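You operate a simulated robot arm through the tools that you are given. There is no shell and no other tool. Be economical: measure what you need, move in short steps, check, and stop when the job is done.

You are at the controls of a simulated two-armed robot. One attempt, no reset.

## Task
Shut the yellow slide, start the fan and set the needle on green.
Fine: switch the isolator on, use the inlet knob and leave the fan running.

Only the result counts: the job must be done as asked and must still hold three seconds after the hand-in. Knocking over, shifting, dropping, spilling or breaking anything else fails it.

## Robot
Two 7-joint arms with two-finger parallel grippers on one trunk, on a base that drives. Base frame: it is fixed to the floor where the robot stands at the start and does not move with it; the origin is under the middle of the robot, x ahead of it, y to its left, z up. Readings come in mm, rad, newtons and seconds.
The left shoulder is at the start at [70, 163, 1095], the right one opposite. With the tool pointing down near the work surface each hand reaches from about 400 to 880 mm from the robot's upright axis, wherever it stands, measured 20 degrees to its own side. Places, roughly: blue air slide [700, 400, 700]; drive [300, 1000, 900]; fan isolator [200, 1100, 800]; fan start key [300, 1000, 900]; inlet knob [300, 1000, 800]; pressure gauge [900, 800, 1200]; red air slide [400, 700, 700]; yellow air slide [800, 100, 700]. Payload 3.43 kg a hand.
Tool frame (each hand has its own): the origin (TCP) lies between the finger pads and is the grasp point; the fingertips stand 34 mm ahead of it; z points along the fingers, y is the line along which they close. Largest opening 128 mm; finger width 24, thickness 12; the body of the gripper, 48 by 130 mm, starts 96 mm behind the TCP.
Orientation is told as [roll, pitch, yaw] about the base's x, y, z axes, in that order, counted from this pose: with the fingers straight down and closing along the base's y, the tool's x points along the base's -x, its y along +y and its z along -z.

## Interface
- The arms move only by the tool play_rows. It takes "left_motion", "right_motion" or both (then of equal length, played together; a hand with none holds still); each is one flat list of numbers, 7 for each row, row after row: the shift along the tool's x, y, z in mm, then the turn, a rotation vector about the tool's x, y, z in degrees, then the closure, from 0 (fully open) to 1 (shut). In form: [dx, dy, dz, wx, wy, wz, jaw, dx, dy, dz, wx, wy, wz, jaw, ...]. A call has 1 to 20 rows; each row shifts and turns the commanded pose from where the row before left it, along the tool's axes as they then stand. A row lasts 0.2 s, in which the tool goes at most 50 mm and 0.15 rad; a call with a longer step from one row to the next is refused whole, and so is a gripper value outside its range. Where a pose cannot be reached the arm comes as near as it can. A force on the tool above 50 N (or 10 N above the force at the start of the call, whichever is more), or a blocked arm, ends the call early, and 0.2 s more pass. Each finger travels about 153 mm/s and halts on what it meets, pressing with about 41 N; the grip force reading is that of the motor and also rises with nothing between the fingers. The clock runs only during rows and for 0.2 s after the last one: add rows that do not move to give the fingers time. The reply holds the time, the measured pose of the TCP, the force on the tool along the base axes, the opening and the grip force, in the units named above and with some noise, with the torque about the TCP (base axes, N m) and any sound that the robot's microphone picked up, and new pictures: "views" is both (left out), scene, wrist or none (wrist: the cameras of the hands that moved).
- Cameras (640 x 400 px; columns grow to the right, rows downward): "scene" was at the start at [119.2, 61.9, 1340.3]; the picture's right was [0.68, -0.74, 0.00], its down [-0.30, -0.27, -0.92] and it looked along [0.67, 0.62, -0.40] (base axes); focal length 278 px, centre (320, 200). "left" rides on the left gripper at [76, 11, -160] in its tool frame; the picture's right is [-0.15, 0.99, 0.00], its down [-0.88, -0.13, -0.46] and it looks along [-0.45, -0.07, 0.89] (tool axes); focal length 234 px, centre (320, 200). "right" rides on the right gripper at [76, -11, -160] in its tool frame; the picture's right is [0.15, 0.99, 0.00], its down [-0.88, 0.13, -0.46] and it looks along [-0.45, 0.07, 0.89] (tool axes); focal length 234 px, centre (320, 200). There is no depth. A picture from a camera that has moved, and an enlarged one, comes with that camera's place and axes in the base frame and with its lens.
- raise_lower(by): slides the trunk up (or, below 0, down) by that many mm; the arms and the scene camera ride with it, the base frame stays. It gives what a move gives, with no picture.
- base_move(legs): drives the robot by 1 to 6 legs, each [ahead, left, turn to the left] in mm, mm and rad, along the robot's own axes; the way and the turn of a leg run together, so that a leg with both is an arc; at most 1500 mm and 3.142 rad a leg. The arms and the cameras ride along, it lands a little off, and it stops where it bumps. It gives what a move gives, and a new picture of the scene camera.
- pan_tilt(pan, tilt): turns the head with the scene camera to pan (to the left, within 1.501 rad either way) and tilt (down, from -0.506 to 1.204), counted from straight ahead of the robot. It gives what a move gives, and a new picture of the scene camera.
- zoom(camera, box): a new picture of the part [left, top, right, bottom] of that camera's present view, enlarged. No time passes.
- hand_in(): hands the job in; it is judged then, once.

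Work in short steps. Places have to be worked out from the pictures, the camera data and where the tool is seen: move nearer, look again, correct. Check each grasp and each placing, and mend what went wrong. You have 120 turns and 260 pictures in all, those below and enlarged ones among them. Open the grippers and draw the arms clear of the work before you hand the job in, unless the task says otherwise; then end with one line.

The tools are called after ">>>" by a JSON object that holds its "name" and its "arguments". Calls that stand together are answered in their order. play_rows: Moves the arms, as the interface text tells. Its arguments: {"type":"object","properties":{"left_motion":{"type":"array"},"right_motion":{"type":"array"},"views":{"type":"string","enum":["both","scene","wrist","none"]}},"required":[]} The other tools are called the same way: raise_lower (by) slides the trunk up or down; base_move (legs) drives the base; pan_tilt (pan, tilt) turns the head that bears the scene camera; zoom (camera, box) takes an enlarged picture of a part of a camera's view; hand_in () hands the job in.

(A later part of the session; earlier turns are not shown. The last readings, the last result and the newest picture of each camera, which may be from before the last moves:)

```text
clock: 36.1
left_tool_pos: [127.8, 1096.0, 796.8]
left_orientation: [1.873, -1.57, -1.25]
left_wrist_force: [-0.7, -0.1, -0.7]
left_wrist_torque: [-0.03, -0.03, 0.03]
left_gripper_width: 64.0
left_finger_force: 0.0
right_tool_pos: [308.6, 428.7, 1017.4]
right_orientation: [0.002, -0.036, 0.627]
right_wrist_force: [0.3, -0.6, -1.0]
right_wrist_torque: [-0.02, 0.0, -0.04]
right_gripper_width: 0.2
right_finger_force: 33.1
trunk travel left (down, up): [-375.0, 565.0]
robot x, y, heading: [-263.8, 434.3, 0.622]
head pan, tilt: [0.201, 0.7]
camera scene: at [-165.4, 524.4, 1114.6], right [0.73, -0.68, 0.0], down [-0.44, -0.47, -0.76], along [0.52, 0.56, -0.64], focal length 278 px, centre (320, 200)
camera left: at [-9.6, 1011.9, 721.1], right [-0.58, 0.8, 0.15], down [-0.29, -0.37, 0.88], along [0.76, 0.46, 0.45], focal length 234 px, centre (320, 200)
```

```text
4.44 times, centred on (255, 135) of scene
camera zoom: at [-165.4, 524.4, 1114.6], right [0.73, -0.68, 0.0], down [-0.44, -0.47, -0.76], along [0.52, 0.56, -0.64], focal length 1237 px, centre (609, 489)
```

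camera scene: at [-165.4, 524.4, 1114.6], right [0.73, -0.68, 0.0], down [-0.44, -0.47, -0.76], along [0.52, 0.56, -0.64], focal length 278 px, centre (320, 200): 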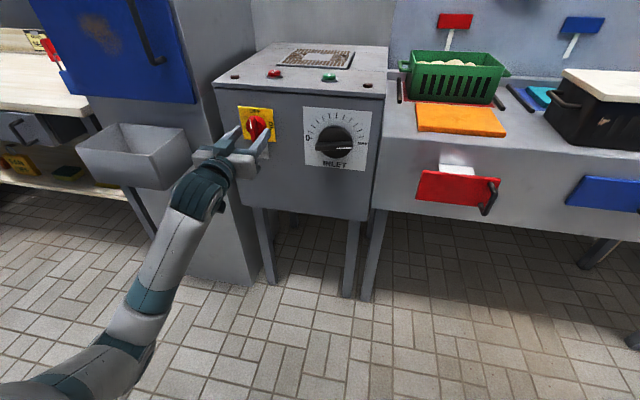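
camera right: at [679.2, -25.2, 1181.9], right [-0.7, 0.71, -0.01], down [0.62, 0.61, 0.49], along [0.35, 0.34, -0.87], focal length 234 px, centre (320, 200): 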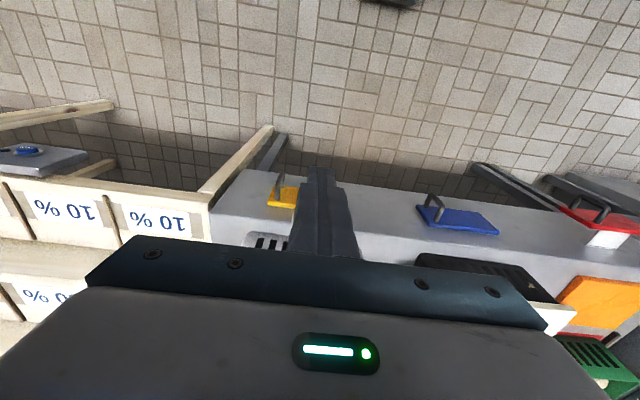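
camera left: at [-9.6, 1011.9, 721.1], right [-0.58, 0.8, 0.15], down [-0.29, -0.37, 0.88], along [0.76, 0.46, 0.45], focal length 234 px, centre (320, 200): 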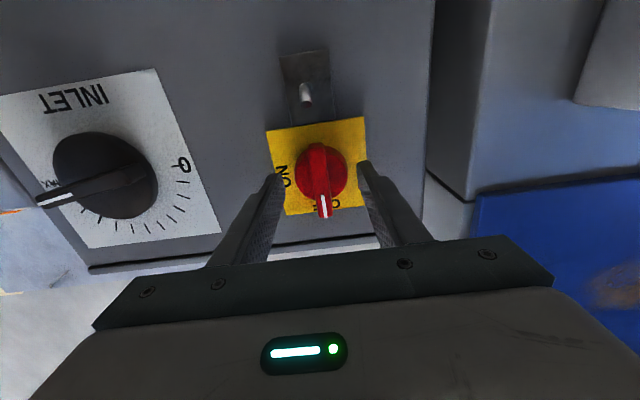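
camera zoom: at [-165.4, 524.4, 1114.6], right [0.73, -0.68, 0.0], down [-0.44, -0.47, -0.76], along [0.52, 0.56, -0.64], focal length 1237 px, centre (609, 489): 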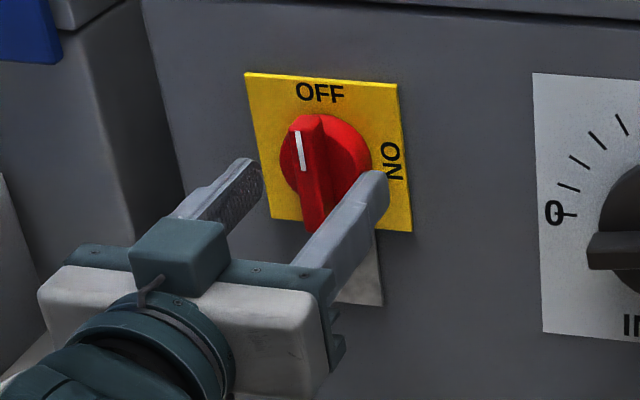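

The tips now flank the red bar, well centred. I go 6 mm further and close on it.

>>> {"name": "play_rows", "arguments": {"left_motion": [0, 1, 6, 0, 0, 0, 0.5, 0, 0, 0, 0, 0, 0, 0.7, 0, 0, 0, 0, 0, 0, 0.85, 0, 0, 0, 0, 0, 0, 1, 0, 0, 0, 0, 0, 0, 1]}}

>>> {"name": "zoom", "arguments": {"camera": "scene", "box": [210, 90, 300, 180]}}

```text
clock: 37.3
left_tool_pos: [130.1, 1100.0, 797.1]
left_orientation: [1.787, -1.569, -1.165]
left_wrist_force: [0.7, -3.5, -1.8]
left_wrist_torque: [0.04, -0.01, -0.19]
left_gripper_width: 47.2
left_finger_force: 44.9
right_tool_pos: [307.8, 427.0, 1017.3]
right_orientation: [0.002, -0.036, 0.624]
right_wrist_force: [-0.3, -0.1, 0.8]
right_wrist_torque: [-0.01, 0.06, -0.01]
right_gripper_width: 0.0
right_finger_force: 33.0
trunk travel left (down, up): [-375.0, 565.0]
robot x, y, heading: [-265.1, 433.7, 0.619]
head pan, tilt: [0.201, 0.7]
camera scene: at [-165.4, 524.2, 1114.6], right [0.73, -0.68, 0.0], down [-0.44, -0.47, -0.76], along [0.52, 0.56, -0.64], focal length 278 px, centre (320, 200)
camera left: at [-5.3, 1015.8, 721.0], right [-0.58, 0.8, 0.15], down [-0.29, -0.37, 0.88], along [0.76, 0.46, 0.45], focal length 234 px, centre (320, 200)
```

scene: 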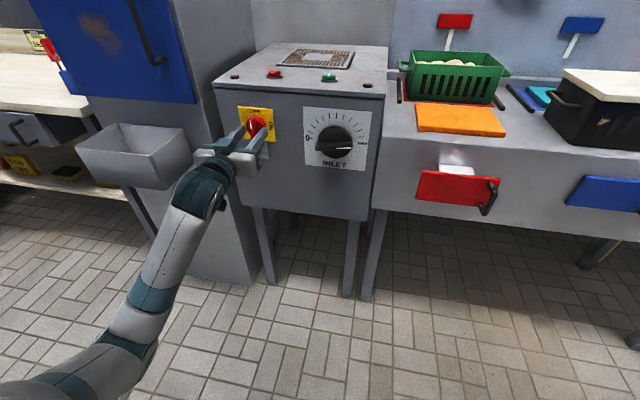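
left: 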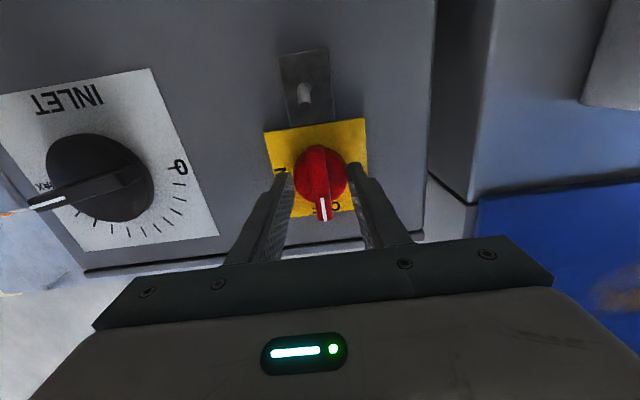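

```text
4.44 times, centred on (255, 135) of scene
camera zoom: at [-165.4, 524.2, 1114.6], right [0.73, -0.68, 0.0], down [-0.44, -0.47, -0.76], along [0.52, 0.56, -0.64], focal length 1237 px, centre (609, 489)
```

zoom: 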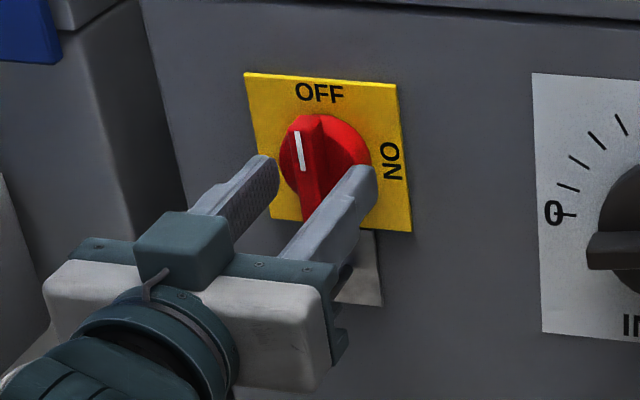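

The opening stopped at 47 mm, so the fingers hold the round disc rather than the bar. I open, back off 12 mm and close on the bar alone.

>>> {"name": "play_rows", "arguments": {"left_motion": [0, 0, 0, 0, 0, 0, 0.5, 0, 0, -6, 0, 0, 0, 0.5, 0, 0, -6, 0, 0, 0, 0.5, 0, 0, 0, 0, 0, 0, 0.8, 0, 0, 0, 0, 0, 0, 1, 0, 0, 0, 0, 0, 0, 1]}}

>>> {"name": "zoom", "arguments": {"camera": "scene", "box": [210, 90, 300, 180]}}

```text
clock: 38.7
left_tool_pos: [121.6, 1093.2, 797.3]
left_orientation: [2.125, -1.57, -1.503]
left_wrist_force: [1.8, -2.0, 0.3]
left_wrist_torque: [0.21, -0.32, -0.07]
left_gripper_width: 13.8
left_finger_force: 45.1
right_tool_pos: [309.9, 427.6, 1017.4]
right_orientation: [0.003, -0.037, 0.624]
right_wrist_force: [-0.2, -0.5, 0.2]
right_wrist_torque: [0.01, 0.03, -0.01]
right_gripper_width: 0.0
right_finger_force: 32.7
trunk travel left (down, up): [-375.0, 565.0]
robot x, y, heading: [-262.3, 434.9, 0.625]
head pan, tilt: [0.201, 0.7]
camera scene: at [-165.4, 524.1, 1114.6], right [0.73, -0.68, 0.0], down [-0.44, -0.47, -0.76], along [0.52, 0.56, -0.64], focal length 278 px, centre (320, 200)
camera left: at [-15.0, 1008.8, 721.2], right [-0.58, 0.8, 0.15], down [-0.29, -0.37, 0.88], along [0.76, 0.46, 0.45], focal length 234 px, centre (320, 200)
```

scene: 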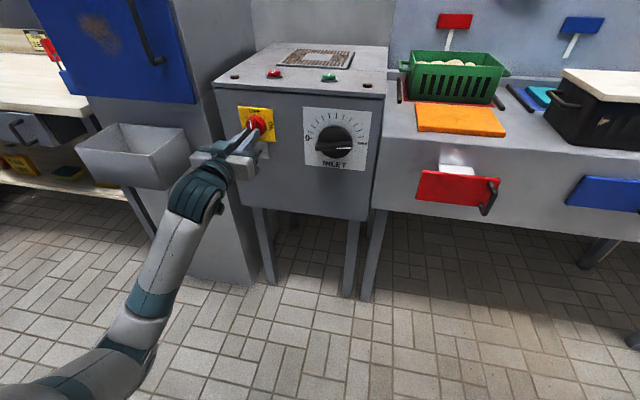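
left: 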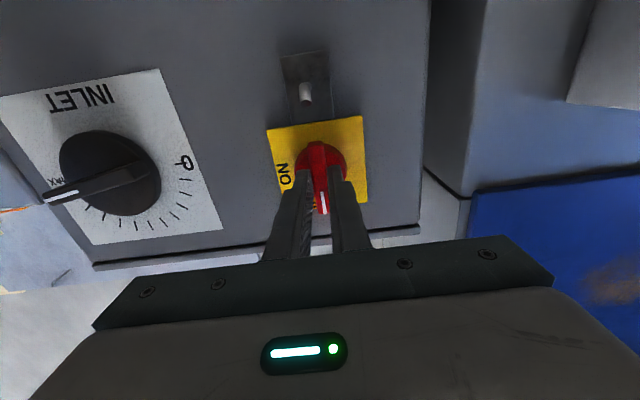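

```text
4.44 times, centred on (255, 135) of scene
camera zoom: at [-165.4, 524.1, 1114.6], right [0.73, -0.68, 0.0], down [-0.44, -0.47, -0.76], along [0.52, 0.56, -0.64], focal length 1237 px, centre (609, 489)
```

zoom: 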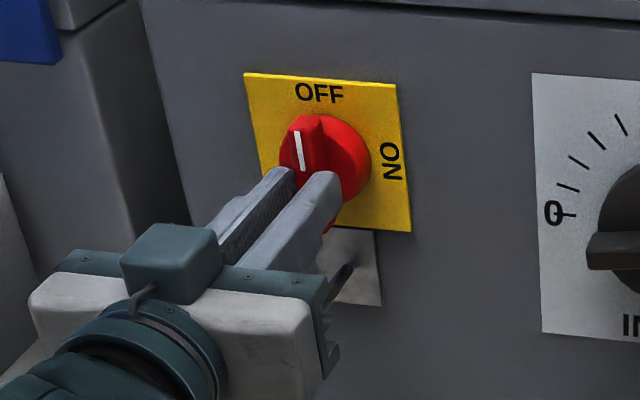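

The bar is gripped at 13.8 mm. I turn it clockwise in small steps, 45° first.

>>> {"name": "play_rows", "arguments": {"left_motion": [0, 0, 0, 0, 0, 7.5, 1, 0, 0, 0, 0, 0, 7.5, 1, 0, 0, 0, 0, 0, 7.5, 1, 0, 0, 0, 0, 0, 7.5, 1, 0, 0, 0, 0, 0, 7.5, 1, 0, 0, 0, 0, 0, 7.5, 1], "views": "scene"}}

>>> {"name": "zoom", "arguments": {"camera": "scene", "box": [210, 90, 300, 180]}}

```text
clock: 40.1
left_tool_pos: [120.1, 1095.9, 798.4]
left_orientation: [1.573, -0.782, -0.947]
left_wrist_force: [-2.4, 3.8, 4.0]
left_wrist_torque: [-0.33, 0.39, 0.78]
left_gripper_width: 14.1
left_finger_force: 45.8
right_tool_pos: [308.0, 427.6, 1016.7]
right_orientation: [-0.001, -0.038, 0.628]
right_wrist_force: [-0.5, -0.4, 0.5]
right_wrist_torque: [-0.02, -0.02, -0.03]
right_gripper_width: 0.0
right_finger_force: 32.9
trunk travel left (down, up): [-375.0, 565.0]
robot x, y, heading: [-264.3, 436.5, 0.622]
head pan, tilt: [0.201, 0.7]
camera scene: at [-166.1, 524.6, 1114.6], right [0.73, -0.68, 0.0], down [-0.44, -0.47, -0.76], along [0.52, 0.56, -0.64], focal length 278 px, centre (320, 200)
```

scene: 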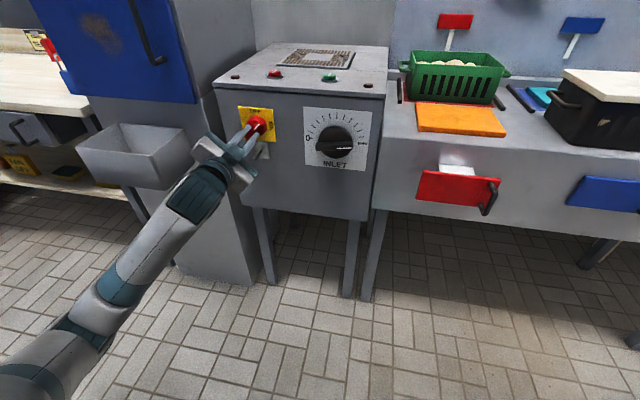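

```text
4.44 times, centred on (255, 135) of scene
camera zoom: at [-166.1, 524.6, 1114.6], right [0.73, -0.68, 0.0], down [-0.44, -0.47, -0.76], along [0.52, 0.56, -0.64], focal length 1237 px, centre (609, 489)
```

zoom: 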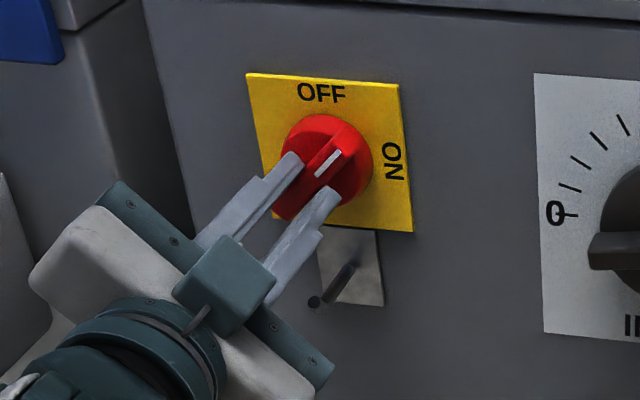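

The bar follows, now at 45°. I turn the rest, with a few degrees extra.

>>> {"name": "play_rows", "arguments": {"left_motion": [0, 0, 0, 0, 0, 7.5, 1, 0, 0, 0, 0, 0, 7.5, 1, 0, 0, 0, 0, 0, 7.5, 1, 0, 0, 0, 0, 0, 7.5, 1, 0, 0, 0, 0, 0, 7.5, 1, 0, 0, 0, 0, 0, 7.5, 1, 0, 0, 0, 0, 0, 3, 1], "views": "scene"}}

>>> {"name": "zoom", "arguments": {"camera": "scene", "box": [210, 60, 400, 190]}}

```text
clock: 41.7
left_tool_pos: [119.5, 1094.4, 801.6]
left_orientation: [1.576, 0.054, -0.945]
left_wrist_force: [2.4, 22.0, 21.0]
left_wrist_torque: [-0.77, -1.19, 0.14]
left_gripper_width: 14.3
left_finger_force: 45.3
right_tool_pos: [307.7, 429.2, 1018.1]
right_orientation: [-0.001, -0.037, 0.628]
right_wrist_force: [0.4, 0.1, -0.5]
right_wrist_torque: [-0.01, 0.01, -0.02]
right_gripper_width: 0.2
right_finger_force: 33.0
trunk travel left (down, up): [-375.0, 565.0]
robot x, y, heading: [-265.3, 434.2, 0.623]
head pan, tilt: [0.201, 0.7]
camera scene: at [-166.7, 524.9, 1114.8], right [0.73, -0.68, 0.0], down [-0.44, -0.47, -0.77], along [0.52, 0.56, -0.64], focal length 278 px, centre (320, 200)
```

scene: 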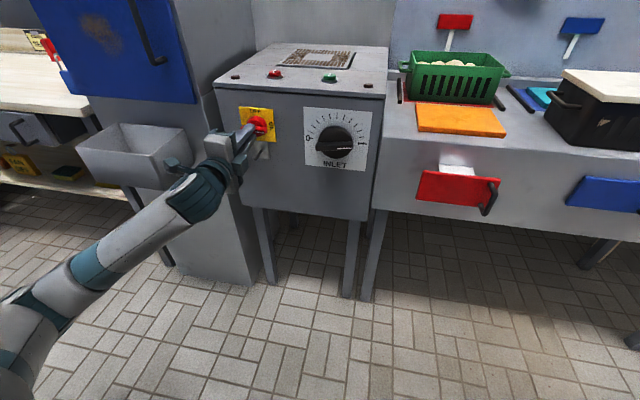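

```text
3.08 times, centred on (305, 125) of scene
camera zoom: at [-166.7, 524.9, 1114.8], right [0.73, -0.68, 0.0], down [-0.44, -0.47, -0.77], along [0.52, 0.56, -0.64], focal length 856 px, centre (366, 431)
```

zoom: 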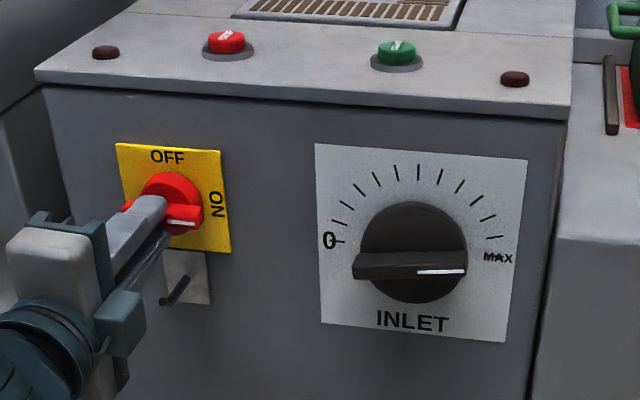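

The isolator points at ON. I open slightly and draw straight back.

>>> {"name": "play_rows", "arguments": {"left_motion": [0, 0, 0, 0, 0, 0, 0.78, 0, 0, 0, 0, 0, 0, 0.78, 0, 0, -15, 0, 0, 0, 0.78, 0, 0, -25, 0, 0, 0, 0.78, 0, 0, -30, 0, 0, 0, 0.78, 0, 0, -30, 0, 0, 0, 0.78]}}

>>> {"name": "zoom", "arguments": {"camera": "scene", "box": [210, 60, 400, 190]}}

```text
clock: 43.1
left_tool_pos: [39.2, 1034.6, 797.5]
left_orientation: [1.572, 0.053, -0.948]
left_wrist_force: [0.4, -0.6, 1.1]
left_wrist_torque: [-0.02, 0.01, -0.01]
left_gripper_width: 28.1
left_finger_force: 0.0
right_tool_pos: [306.9, 427.5, 1017.2]
right_orientation: [-0.001, -0.036, 0.626]
right_wrist_force: [0.5, 0.1, 0.3]
right_wrist_torque: [-0.02, -0.03, 0.0]
right_gripper_width: 0.1
right_finger_force: 32.7
trunk travel left (down, up): [-375.0, 565.0]
robot x, y, heading: [-265.5, 436.0, 0.624]
head pan, tilt: [0.201, 0.7]
camera scene: at [-165.9, 524.3, 1114.7], right [0.73, -0.68, 0.0], down [-0.44, -0.47, -0.77], along [0.52, 0.56, -0.64], focal length 278 px, centre (320, 200)
camera left: at [-134.2, 1002.7, 812.5], right [0.12, -0.16, 0.98], down [0.14, -0.97, -0.18], along [0.98, 0.16, -0.09], focal length 234 px, centre (320, 200)
```

scene: 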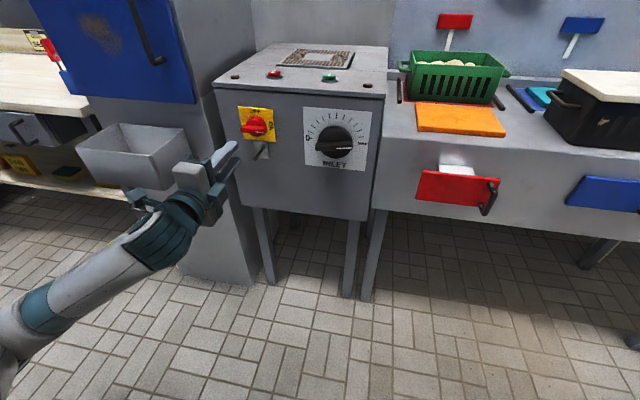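
left: 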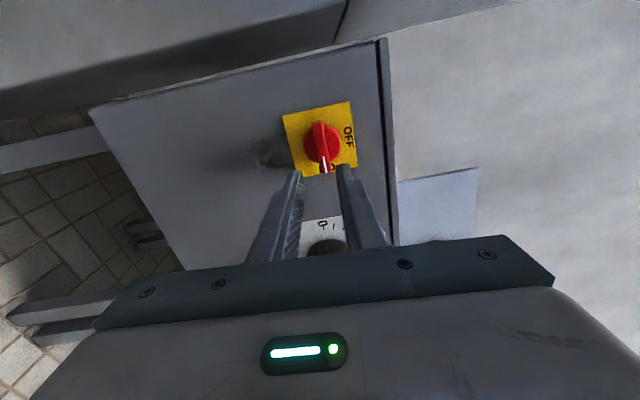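

```text
3.08 times, centred on (305, 125) of scene
camera zoom: at [-165.9, 524.3, 1114.7], right [0.73, -0.68, 0.0], down [-0.44, -0.47, -0.77], along [0.52, 0.56, -0.64], focal length 856 px, centre (366, 431)
```

zoom: 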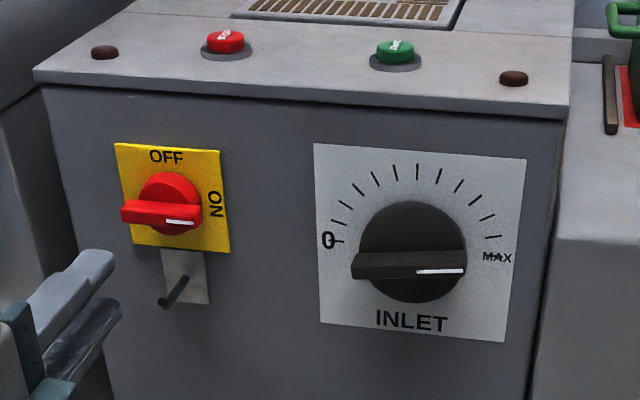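

The isolator is on ON. Now I take the hand right to the knob; the tool's x now points left and y up, so the grip already suits the horizontal knob bar.

>>> {"name": "play_rows", "arguments": {"left_motion": [0, 0, 0, 0, 0, -3, 0.5, -25, 0, 0, 0, 0, 0, 0.5, -25, 0, 0, 0, 0, 0, 0.5, -25, 0, 0, 0, 0, 0, 0.5, -25, -4, 0, 0, 0, 0, 0.5, -25, -5, 0, 0, 0, 0, 0.5, -25, -5, 0, 0, 0, 0, 0.5, -25, -5, 0, 0, 0, 0, 0.5, -21, -5, 0, 0, 0, 0, 0.5]}}

>>> {"name": "zoom", "arguments": {"camera": "scene", "box": [210, 60, 400, 190]}}

```text
clock: 45.1
left_tool_pos: [156.6, 876.5, 772.3]
left_orientation: [1.573, 0.001, -0.949]
left_wrist_force: [-0.6, -0.7, 0.3]
left_wrist_torque: [-0.03, -0.01, 0.01]
left_gripper_width: 64.1
left_finger_force: 0.1
left hand out of reach, approached as far as the arm can: row 3
right_tool_pos: [307.9, 427.4, 1017.3]
right_orientation: [0.003, -0.035, 0.624]
right_wrist_force: [0.9, -0.9, 0.2]
right_wrist_torque: [0.02, -0.02, -0.01]
right_gripper_width: 0.0
right_finger_force: 33.2
trunk travel left (down, up): [-375.0, 565.0]
robot x, y, heading: [-265.9, 433.9, 0.622]
head pan, tilt: [0.201, 0.7]
camera scene: at [-165.4, 524.2, 1114.6], right [0.73, -0.68, 0.0], down [-0.44, -0.47, -0.76], along [0.52, 0.56, -0.64], focal length 278 px, centre (320, 200)
camera left: at [-17.0, 845.1, 783.4], right [0.09, -0.12, 0.99], down [0.14, -0.98, -0.13], along [0.99, 0.15, -0.07], focal length 234 px, centre (320, 200)
```

scene: 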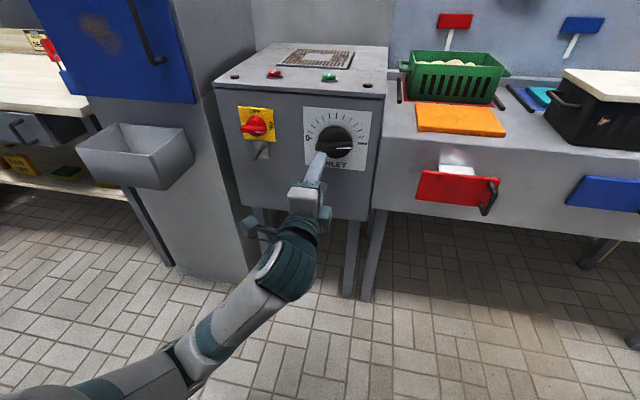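
left: 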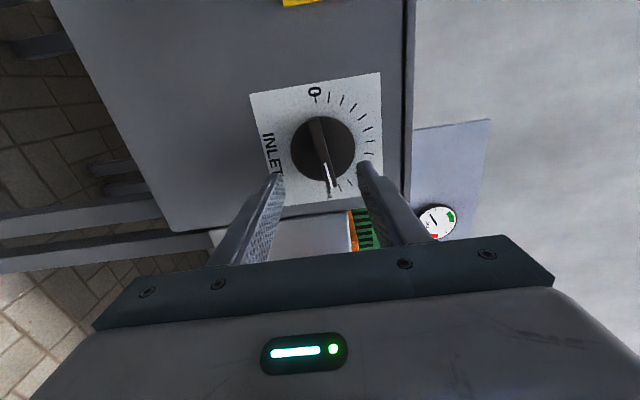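

```text
3.08 times, centred on (305, 125) of scene
camera zoom: at [-165.4, 524.2, 1114.6], right [0.73, -0.68, 0.0], down [-0.44, -0.47, -0.76], along [0.52, 0.56, -0.64], focal length 856 px, centre (366, 431)
```

zoom: 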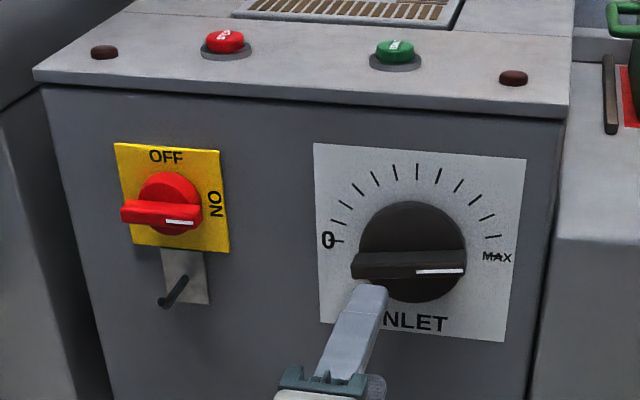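

The knob's centre is about 8 mm right and 3 mm up in the tool frame, roughly 150 mm ahead. I correct, go forward 60 mm and check.

>>> {"name": "play_rows", "arguments": {"left_motion": [-8, 3, 15, 0, 0, 0, 0.5, 0, 0, 15, 0, 0, 0, 0.5, 0, 0, 15, 0, 0, 0, 0.5, 0, 0, 15, 0, 0, 0, 0.5]}}

>>> {"name": "zoom", "arguments": {"camera": "scene", "box": [270, 80, 400, 190]}}

>>> {"name": "zoom", "arguments": {"camera": "left", "box": [220, 70, 420, 230]}}

```text
clock: 46.1
left_tool_pos: [210.3, 906.1, 773.6]
left_orientation: [1.573, 0.001, -0.949]
left_wrist_force: [-0.6, -0.2, -0.1]
left_wrist_torque: [-0.01, -0.01, -0.01]
left_gripper_width: 63.7
left_finger_force: 0.0
right_tool_pos: [308.6, 428.4, 1017.8]
right_orientation: [-0.001, -0.036, 0.625]
right_wrist_force: [0.2, -0.4, 0.5]
right_wrist_torque: [-0.03, -0.03, 0.01]
right_gripper_width: 0.0
right_finger_force: 33.0
trunk travel left (down, up): [-375.0, 565.0]
robot x, y, heading: [-266.4, 431.3, 0.621]
head pan, tilt: [0.201, 0.7]
camera scene: at [-165.5, 524.4, 1114.6], right [0.73, -0.68, 0.0], down [-0.44, -0.47, -0.76], along [0.52, 0.56, -0.64], focal length 278 px, centre (320, 200)
camera left: at [36.4, 874.3, 785.9], right [0.09, -0.12, 0.99], down [0.14, -0.98, -0.13], along [0.99, 0.15, -0.07], focal length 234 px, centre (320, 200)
```

scene: 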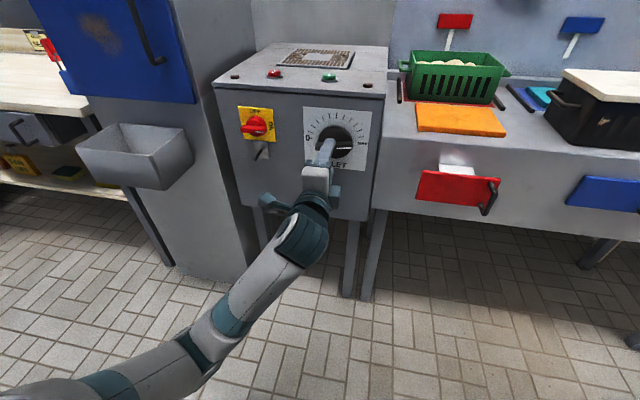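
left: 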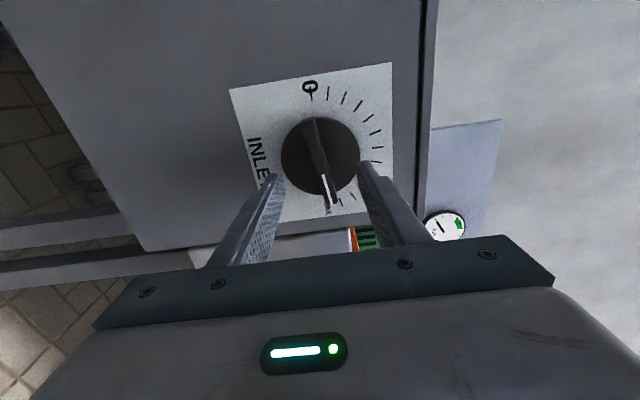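

```text
3.64 times, centred on (335, 135) of scene
camera zoom: at [-165.5, 524.4, 1114.6], right [0.73, -0.68, 0.0], down [-0.44, -0.47, -0.76], along [0.52, 0.56, -0.64], focal length 1012 px, centre (266, 436)
```

zoom: 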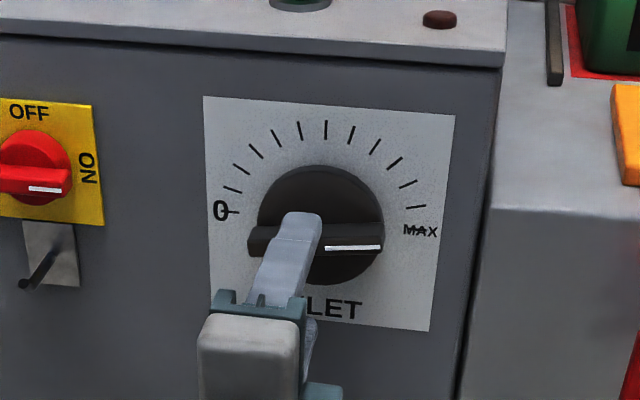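

```text
2.50 times, centred on (320, 150) of left
camera zoom: at [36.4, 874.3, 785.9], right [0.09, -0.12, 0.99], down [0.14, -0.98, -0.13], along [0.99, 0.15, -0.07], focal length 585 px, centre (320, 325)
```

zoom: 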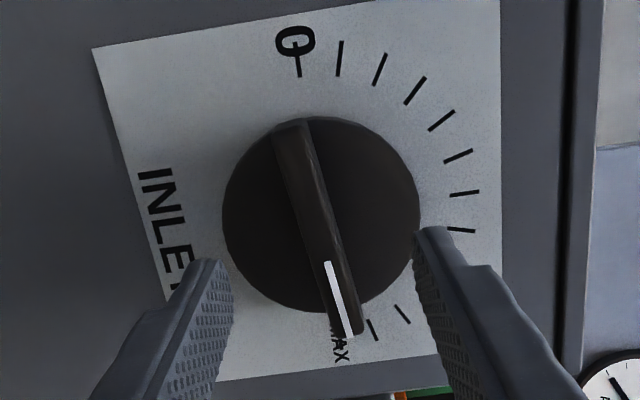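

The knob is centred to within about 2 mm, with the disc some 95 mm ahead of the TCP. I go forward 46 mm and close on the bar.

>>> {"name": "play_rows", "arguments": {"left_motion": [0, 0, 12, 0, 0, 0, 0.5, 0, 0, 12, 0, 0, 0, 0.5, 0, 0, 12, 0, 0, 0, 0.5, 0, 0, 10, 0, 0, 0, 0.5, 0, 0, 0, 0, 0, 0, 0.75, 0, 0, 0, 0, 0, 0, 1, 0, 0, 0, 0, 0, 0, 1]}}

>>> {"name": "zoom", "arguments": {"camera": "scene", "box": [270, 80, 400, 190]}}

```text
clock: 47.7
left_tool_pos: [246.6, 933.2, 774.7]
left_orientation: [1.572, 0.002, -0.948]
left_wrist_force: [0.3, -0.2, -0.2]
left_wrist_torque: [-0.15, 0.0, 0.36]
left_gripper_width: 13.7
left_finger_force: 44.9
right_tool_pos: [309.5, 428.6, 1016.4]
right_orientation: [0.0, -0.036, 0.626]
right_wrist_force: [-0.2, 0.6, 1.3]
right_wrist_torque: [0.03, -0.01, 0.0]
right_gripper_width: 0.1
right_finger_force: 32.8
trunk travel left (down, up): [-375.0, 565.0]
robot x, y, heading: [-265.4, 434.4, 0.623]
head pan, tilt: [0.201, 0.7]
camera scene: at [-165.4, 524.5, 1114.6], right [0.73, -0.68, 0.0], down [-0.44, -0.47, -0.76], along [0.52, 0.56, -0.64], focal length 278 px, centre (320, 200)
camera left: at [73.2, 901.1, 786.1], right [0.09, -0.12, 0.99], down [0.14, -0.98, -0.13], along [0.99, 0.15, -0.07], focal length 234 px, centre (320, 200)
```

scene: 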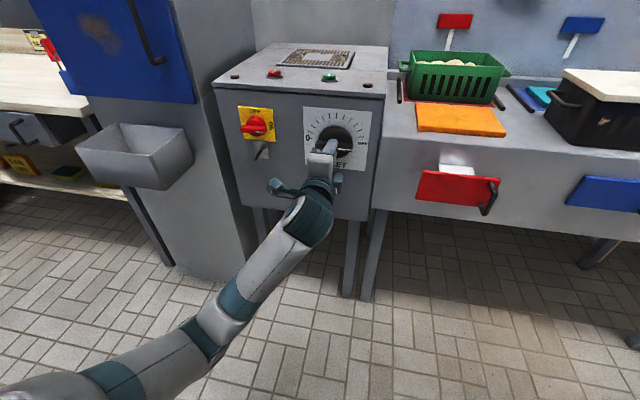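
left: 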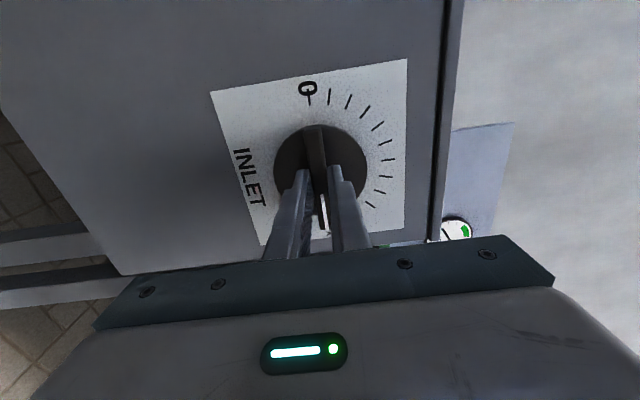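

```text
3.64 times, centred on (335, 135) of scene
camera zoom: at [-165.4, 524.5, 1114.6], right [0.73, -0.68, 0.0], down [-0.44, -0.47, -0.76], along [0.52, 0.56, -0.64], focal length 1012 px, centre (266, 436)
```

zoom: 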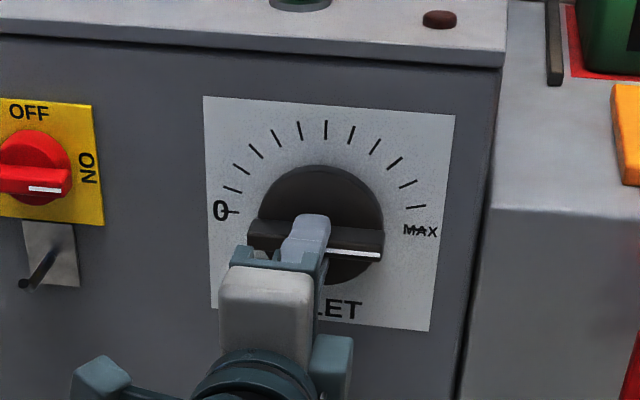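

The knob bar is held, and it points at MAX. I turn it anticlockwise in steps, first 90° to mid-scale.

>>> {"name": "play_rows", "arguments": {"left_motion": [0, 0, 0, 0, 0, -7.5, 1, 0, 0, 0, 0, 0, -7.5, 1, 0, 0, 0, 0, 0, -7.5, 1, 0, 0, 0, 0, 0, -7.5, 1, 0, 0, 0, 0, 0, -7.5, 1, 0, 0, 0, 0, 0, -7.5, 1, 0, 0, 0, 0, 0, -7.5, 1, 0, 0, 0, 0, 0, -7.5, 1, 0, 0, 0, 0, 0, -7.5, 1, 0, 0, 0, 0, 0, -7.5, 1, 0, 0, 0, 0, 0, -7.5, 1, 0, 0, 0, 0, 0, -7.5, 1]}}

>>> {"name": "zoom", "arguments": {"camera": "scene", "box": [210, 60, 400, 190]}}

```text
clock: 49.8
left_tool_pos: [249.5, 932.8, 773.7]
left_orientation: [1.571, -1.174, -0.957]
left_wrist_force: [-4.9, -15.5, -2.9]
left_wrist_torque: [-0.57, 0.81, 0.92]
left_gripper_width: 14.0
left_finger_force: 44.5
right_tool_pos: [307.3, 424.4, 1018.0]
right_orientation: [0.001, -0.037, 0.625]
right_wrist_force: [-0.6, -0.3, -0.1]
right_wrist_torque: [-0.04, -0.06, 0.03]
right_gripper_width: 0.0
right_finger_force: 32.9
trunk travel left (down, up): [-375.0, 565.0]
robot x, y, heading: [-266.8, 429.9, 0.626]
head pan, tilt: [0.201, 0.7]
stopped in row 10 (left hand): the force on the tool passed its limit (the readings are from after the stop); the commanded pose is now the measured one
camera scene: at [-166.1, 522.9, 1115.0], right [0.73, -0.68, 0.0], down [-0.44, -0.47, -0.77], along [0.52, 0.56, -0.64], focal length 278 px, centre (320, 200)
camera left: at [94.8, 872.7, 707.8], right [-0.49, 0.7, 0.52], down [-0.11, -0.64, 0.76], along [0.86, 0.32, 0.39], focal length 234 px, centre (320, 200)
```

scene: 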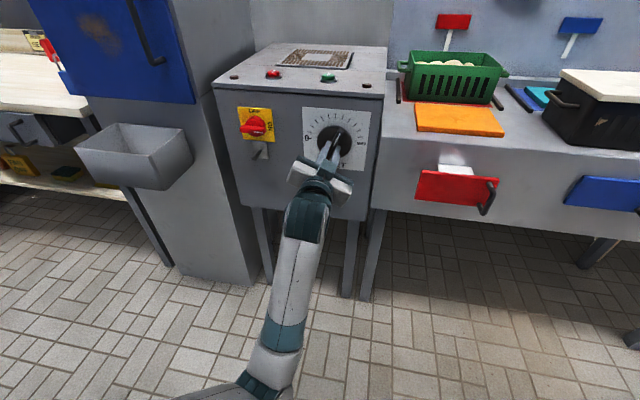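
left: 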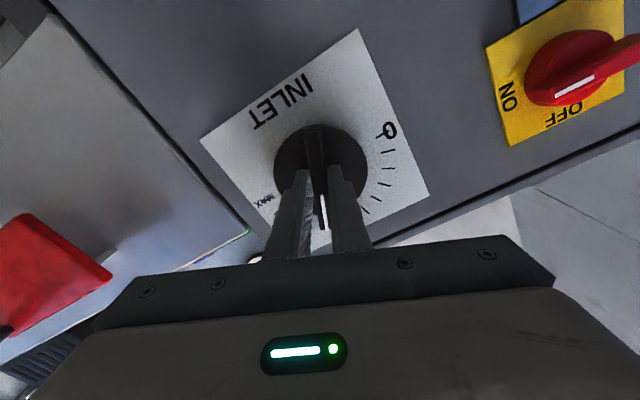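

```text
3.08 times, centred on (305, 125) of scene
camera zoom: at [-166.1, 522.9, 1115.0], right [0.73, -0.68, 0.0], down [-0.44, -0.47, -0.77], along [0.52, 0.56, -0.64], focal length 856 px, centre (366, 431)
```

zoom: 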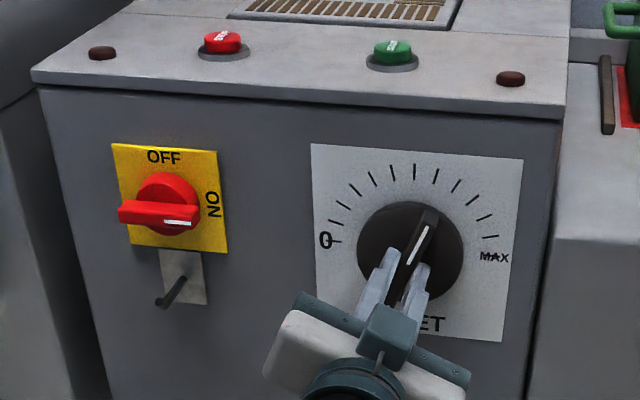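

A side force stopped the turn, since the grip isn't quite on the axis. The knob now stands at about 60%, so I release it, draw back and go for the start key.

>>> {"name": "play_rows", "arguments": {"left_motion": [0, 0, 0, 0, 0, 0, 0.75, 0, 0, 0, 0, 0, 0, 0.75, 0, 0, -15, 0, 0, 0, 0.75, 0, 0, -30, 0, 0, 0, 0.75, 0, 0, -40, 0, 0, 0, 0.75, 0, 0, -40, 0, 0, 0, 0.75, 0, 0, -40, 0, 0, 0, 1]}}

>>> {"name": "zoom", "arguments": {"camera": "scene", "box": [210, 60, 400, 190]}}

```text
clock: 51.4
left_tool_pos: [121.9, 854.3, 765.6]
left_orientation: [1.609, -1.114, -0.977]
left_wrist_force: [-0.3, -0.1, -0.2]
left_wrist_torque: [-0.01, -0.01, -0.03]
left_gripper_width: 0.1
left_finger_force: 33.0
left hand out of reach, approached as far as the arm can: row 7
right_tool_pos: [308.4, 427.3, 1017.1]
right_orientation: [0.001, -0.037, 0.622]
right_wrist_force: [0.1, 0.1, 0.2]
right_wrist_torque: [0.0, 0.05, 0.01]
right_gripper_width: 0.0
right_finger_force: 32.7
trunk travel left (down, up): [-375.0, 565.0]
robot x, y, heading: [-266.7, 433.2, 0.622]
head pan, tilt: [0.201, 0.7]
camera scene: at [-165.5, 523.5, 1114.6], right [0.73, -0.68, 0.0], down [-0.44, -0.47, -0.76], along [0.52, 0.56, -0.64], focal length 278 px, centre (320, 200)
camera left: at [-32.2, 795.4, 700.3], right [-0.49, 0.66, 0.57], down [-0.08, -0.68, 0.72], along [0.87, 0.31, 0.39], focal length 234 px, centre (320, 200)
```

scene: 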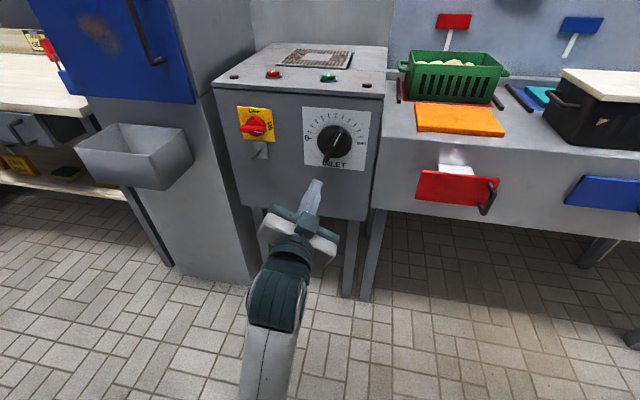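
left: 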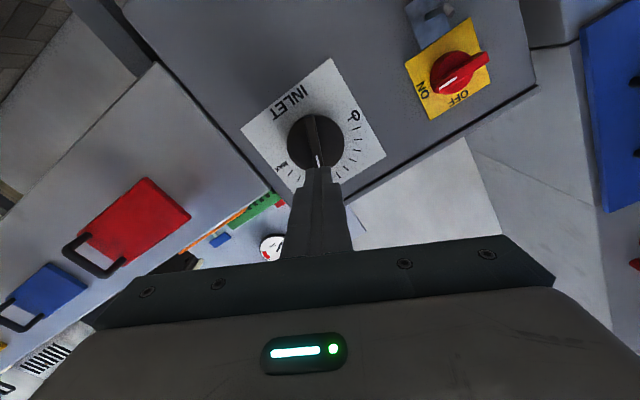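

```text
3.08 times, centred on (305, 125) of scene
camera zoom: at [-165.5, 523.5, 1114.6], right [0.73, -0.68, 0.0], down [-0.44, -0.47, -0.76], along [0.52, 0.56, -0.64], focal length 856 px, centre (366, 431)
```

zoom: 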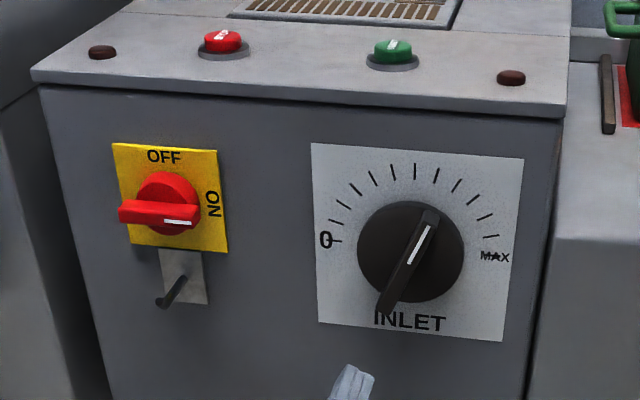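

The knob pointer rests at about 60%. I raise the trunk so I can press the start key from above, turn the hand upright again, and point it down.

>>> {"name": "raise_lower", "arguments": {"by": 280}}

>>> {"name": "play_rows", "arguments": {"left_motion": [0, 0, 0, 0, 0, -8.5, 1, 0, 0, 0, 0, 0, -8.5, 1, 0, 0, 0, 0, 0, -7, 1, 0, 0, 0, 0, 8.5, 0, 1, 0, 0, 0, 0, 8.5, 0, 1, 0, 0, 0, 0, 8.5, 0, 1, 0, 0, 0, 0, 8.5, 0, 1, 0, 0, 0, 0, 8.5, 0, 1, 0, 0, 0, 0, 8.5, 0, 1, 0, 0, 0, 0, 8.5, 0, 1, 0, 0, 0, 0, 8.5, 0, 1, 0, 0, 0, 0, 8.5, 0, 1, 0, 0, 0, 0, 8.5, 0, 1, 0, 0, 0, 0, 4, 0, 1]}}

```text
clock: 54.2
left_tool_pos: [121.8, 851.2, 1040.3]
left_orientation: [1.584, -1.113, -0.959]
left_wrist_force: [0.6, -0.2, -0.3]
left_wrist_torque: [0.01, 0.0, 0.0]
left_gripper_width: 0.3
left_finger_force: 33.1
right_tool_pos: [309.4, 426.2, 1298.2]
right_orientation: [-0.002, -0.036, 0.623]
right_wrist_force: [-0.1, 0.2, 0.0]
right_wrist_torque: [-0.01, 0.0, -0.01]
right_gripper_width: 0.1
right_finger_force: 33.5
trunk travel left (down, up): [-655.0, 285.0]
robot x, y, heading: [-264.3, 431.1, 0.624]
head pan, tilt: [0.201, 0.7]
```

```text
clock: 54.8
left_tool_pos: [112.8, 865.6, 1034.2]
left_orientation: [1.637, -1.299, -1.004]
left_wrist_force: [0.4, 1.1, -0.3]
left_wrist_torque: [0.02, -0.01, -0.01]
left_gripper_width: 0.1
left_finger_force: 33.5
right_tool_pos: [308.2, 427.1, 1297.7]
right_orientation: [0.002, -0.038, 0.624]
right_wrist_force: [0.2, -0.1, -0.5]
right_wrist_torque: [-0.02, 0.01, 0.01]
right_gripper_width: 0.0
right_finger_force: 33.2
trunk travel left (down, up): [-655.0, 285.0]
robot x, y, heading: [-267.4, 429.4, 0.627]
head pan, tilt: [0.201, 0.7]
stopped in row 3 (left hand): the arm was blocked; the commanded pose is now the measured one
camera scene: at [-165.6, 523.7, 1394.6], right [0.73, -0.68, 0.0], down [-0.44, -0.47, -0.76], along [0.52, 0.56, -0.64], focal length 278 px, centre (320, 200)
camera left: at [-33.0, 797.9, 961.1], right [-0.54, 0.73, 0.41], down [-0.17, -0.57, 0.81], along [0.82, 0.37, 0.43], focal length 234 px, centre (320, 200)
```

scene: 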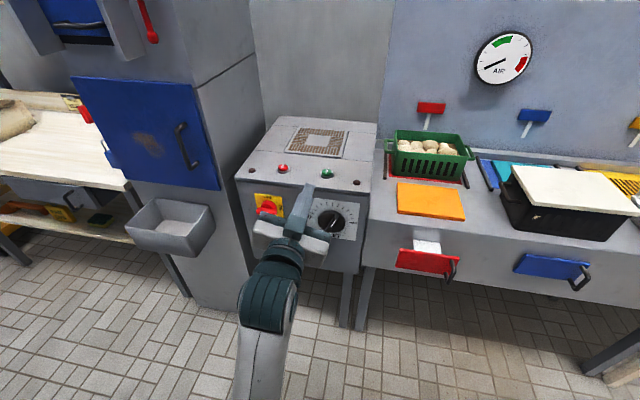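
left: 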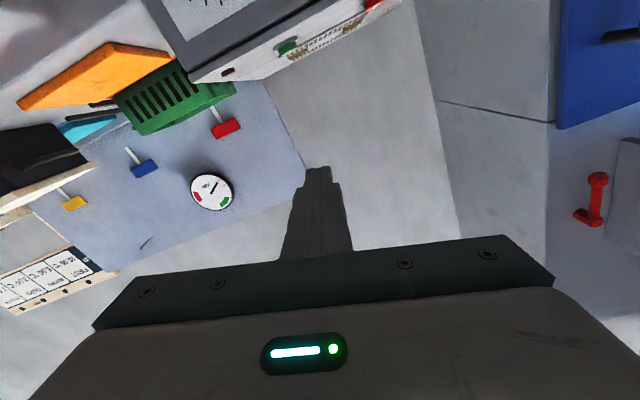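

The arm is folded too tightly there. I go forward above the cabinet's height first, then finish the turn and tilt down.

>>> {"name": "play_rows", "arguments": {"left_motion": [0, 0, 35, 0, 0, 0, 1, 0, 0, 35, 0, 0, 0, 1, 0, 0, 35, 0, 0, 0, 1, 0, 0, 35, 0, 0, 0, 1, 0, 0, 0, 0, 0, -8, 1, 0, 0, 0, 0, 0, -7.5, 1, 0, 0, 0, 0, 8.5, 0, 1, 0, 0, 0, 0, 8.5, 0, 1, 0, 0, 0, 0, 8.5, 0, 1, 0, 0, 0, 0, 8.5, 0, 1, 0, 0, 0, 0, 8.5, 0, 1, 0, 0, 0, 0, 8.5, 0, 1, 0, 0, 0, 0, 8.5, 0, 1, 0, 0, 0, 0, 8.5, 0, 1]}}

```text
clock: 57.8
left_tool_pos: [267.8, 985.5, 1002.1]
left_orientation: [0.002, -0.401, 0.631]
left_wrist_force: [0.5, 0.6, 0.6]
left_wrist_torque: [0.02, 0.01, 0.04]
left_gripper_width: 0.0
left_finger_force: 32.7
left hand out of reach, approached as far as the arm can: row 13, 14
right_tool_pos: [308.9, 425.6, 1295.0]
right_orientation: [0.003, -0.034, 0.623]
right_wrist_force: [-0.3, 0.0, 0.4]
right_wrist_torque: [0.01, 0.02, -0.01]
right_gripper_width: 0.1
right_finger_force: 33.5
trunk travel left (down, up): [-655.0, 285.0]
robot x, y, heading: [-264.6, 429.9, 0.62]
head pan, tilt: [0.201, 0.7]
camera scene: at [-164.1, 523.1, 1394.5], right [0.73, -0.68, 0.0], down [-0.44, -0.47, -0.76], along [0.52, 0.56, -0.64], focal length 278 px, centre (320, 200)
camera left: at [155.0, 916.5, 1119.6], right [-0.48, 0.88, 0.06], down [0.59, 0.27, 0.76], along [0.65, 0.4, -0.64], focal length 234 px, centre (320, 200)
```

scene: 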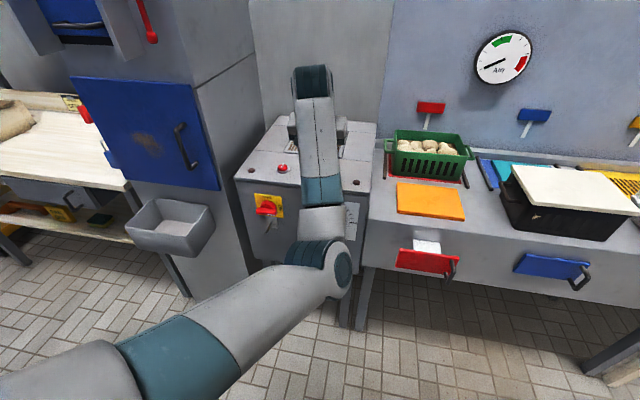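
left: 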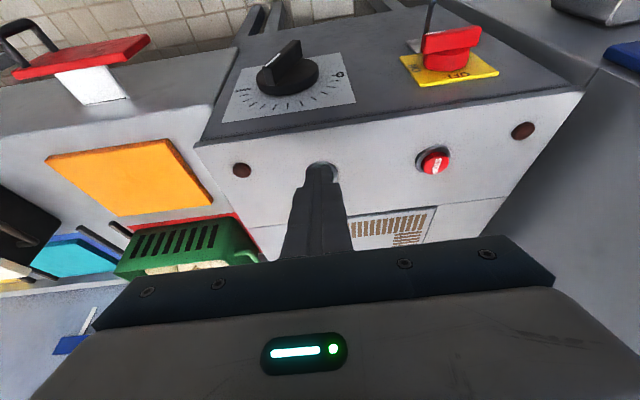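

From this view the start key is at about ahead 865, t −640, z 912, which is 58 mm further on. I place the tip above it and lower part of the way.

>>> {"name": "play_rows", "arguments": {"left_motion": [-18, 0, 7.5, 0, 0, 0, 1, -18, 0, 7.5, 0, 0, 0, 1, -17, 0, 7.5, 0, 0, 0, 1, 6, 0, 14, 0, 0, 0, 1, 6, 0, 14, 0, 0, 0, 1]}}

>>> {"name": "zoom", "arguments": {"camera": "left", "box": [220, 80, 420, 240]}}

```text
clock: 59.0
left_tool_pos: [314.5, 1017.8, 970.3]
left_orientation: [-0.003, -0.401, 0.63]
left_wrist_force: [-1.0, -0.6, -0.6]
left_wrist_torque: [0.01, -0.01, 0.01]
left_gripper_width: 0.0
left_finger_force: 32.5
right_tool_pos: [307.3, 426.5, 1298.4]
right_orientation: [0.0, -0.037, 0.624]
right_wrist_force: [-0.7, 0.5, -0.5]
right_wrist_torque: [-0.03, -0.01, 0.01]
right_gripper_width: 0.1
right_finger_force: 33.2
trunk travel left (down, up): [-655.0, 285.0]
robot x, y, heading: [-266.0, 436.1, 0.621]
head pan, tilt: [0.201, 0.7]
camera scene: at [-165.4, 524.0, 1394.6], right [0.73, -0.68, 0.0], down [-0.44, -0.47, -0.76], along [0.52, 0.56, -0.64], focal length 278 px, centre (320, 200)
camera left: at [200.9, 949.3, 1088.2], right [-0.47, 0.88, 0.05], down [0.59, 0.27, 0.76], along [0.66, 0.39, -0.64], focal length 234 px, centre (320, 200)
```

scene: 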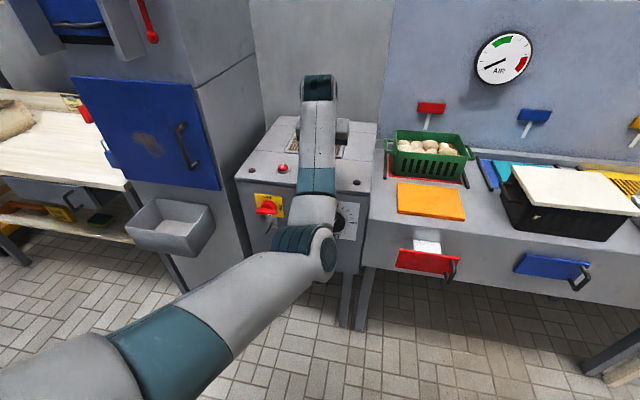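
left: 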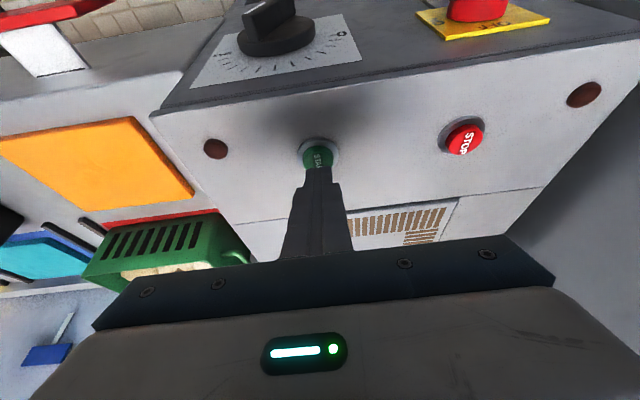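

```text
2.50 times, centred on (320, 160) of left
camera zoom: at [200.9, 949.3, 1088.2], right [-0.47, 0.88, 0.05], down [0.59, 0.27, 0.76], along [0.66, 0.39, -0.64], focal length 585 px, centre (320, 300)
```

zoom: 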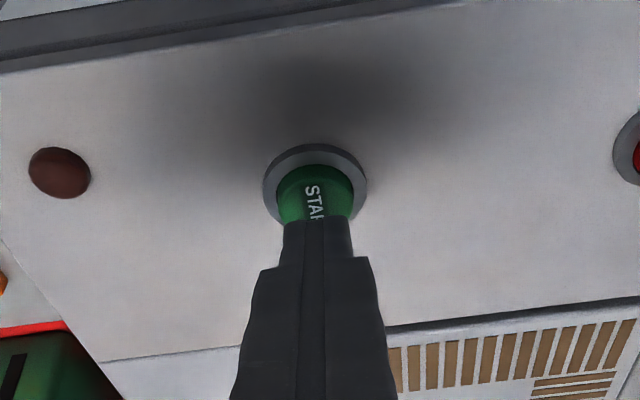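

The tip stands right over the START key at n 864 and z about 939. I press straight down in 5 mm steps with the force stop as guard.

>>> {"name": "play_rows", "arguments": {"left_motion": [2, 0, 4.6, 0, 0, 0, 1, 2, 0, 4.6, 0, 0, 0, 1, 2, 0, 4.6, 0, 0, 0, 1, 2, 0, 4.6, 0, 0, 0, 1, 2, 0, 4.6, 0, 0, 0, 1, 2, 0, 4.6, 0, 0, 0, 1]}}

```text
clock: 60.4
left_tool_pos: [313.8, 1017.3, 943.2]
left_orientation: [-0.002, -0.404, 0.632]
left_wrist_force: [0.1, -0.6, 6.4]
left_wrist_torque: [0.04, -0.02, 0.0]
left_gripper_width: 0.0
left_finger_force: 32.7
right_tool_pos: [307.4, 425.3, 1297.9]
right_orientation: [0.0, -0.037, 0.624]
right_wrist_force: [0.4, 0.4, -0.1]
right_wrist_torque: [0.0, -0.01, 0.03]
right_gripper_width: 0.1
right_finger_force: 33.0
trunk travel left (down, up): [-655.0, 285.0]
robot x, y, heading: [-264.1, 433.6, 0.623]
head pan, tilt: [0.201, 0.7]
heard: click
camera scene: at [-166.3, 523.0, 1394.9], right [0.73, -0.68, 0.0], down [-0.44, -0.47, -0.77], along [0.52, 0.56, -0.64], focal length 278 px, centre (320, 200)
camera left: at [200.2, 948.5, 1060.3], right [-0.47, 0.88, 0.06], down [0.58, 0.27, 0.77], along [0.66, 0.4, -0.64], focal length 234 px, centre (320, 200)
```

scene: 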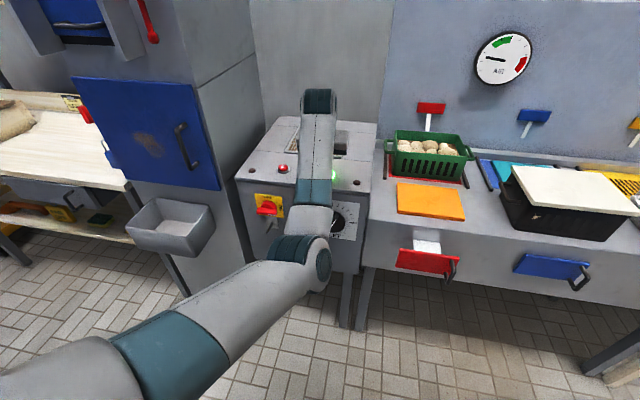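
left: 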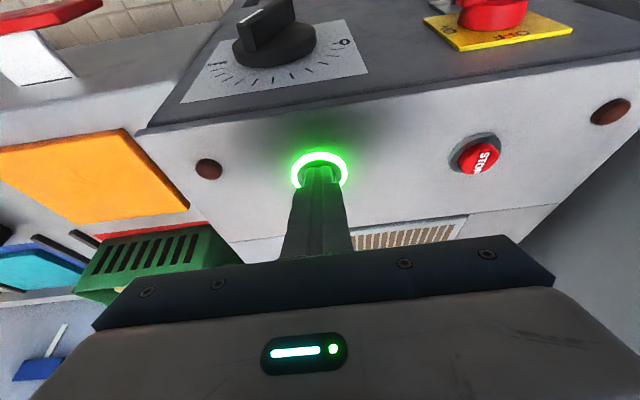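

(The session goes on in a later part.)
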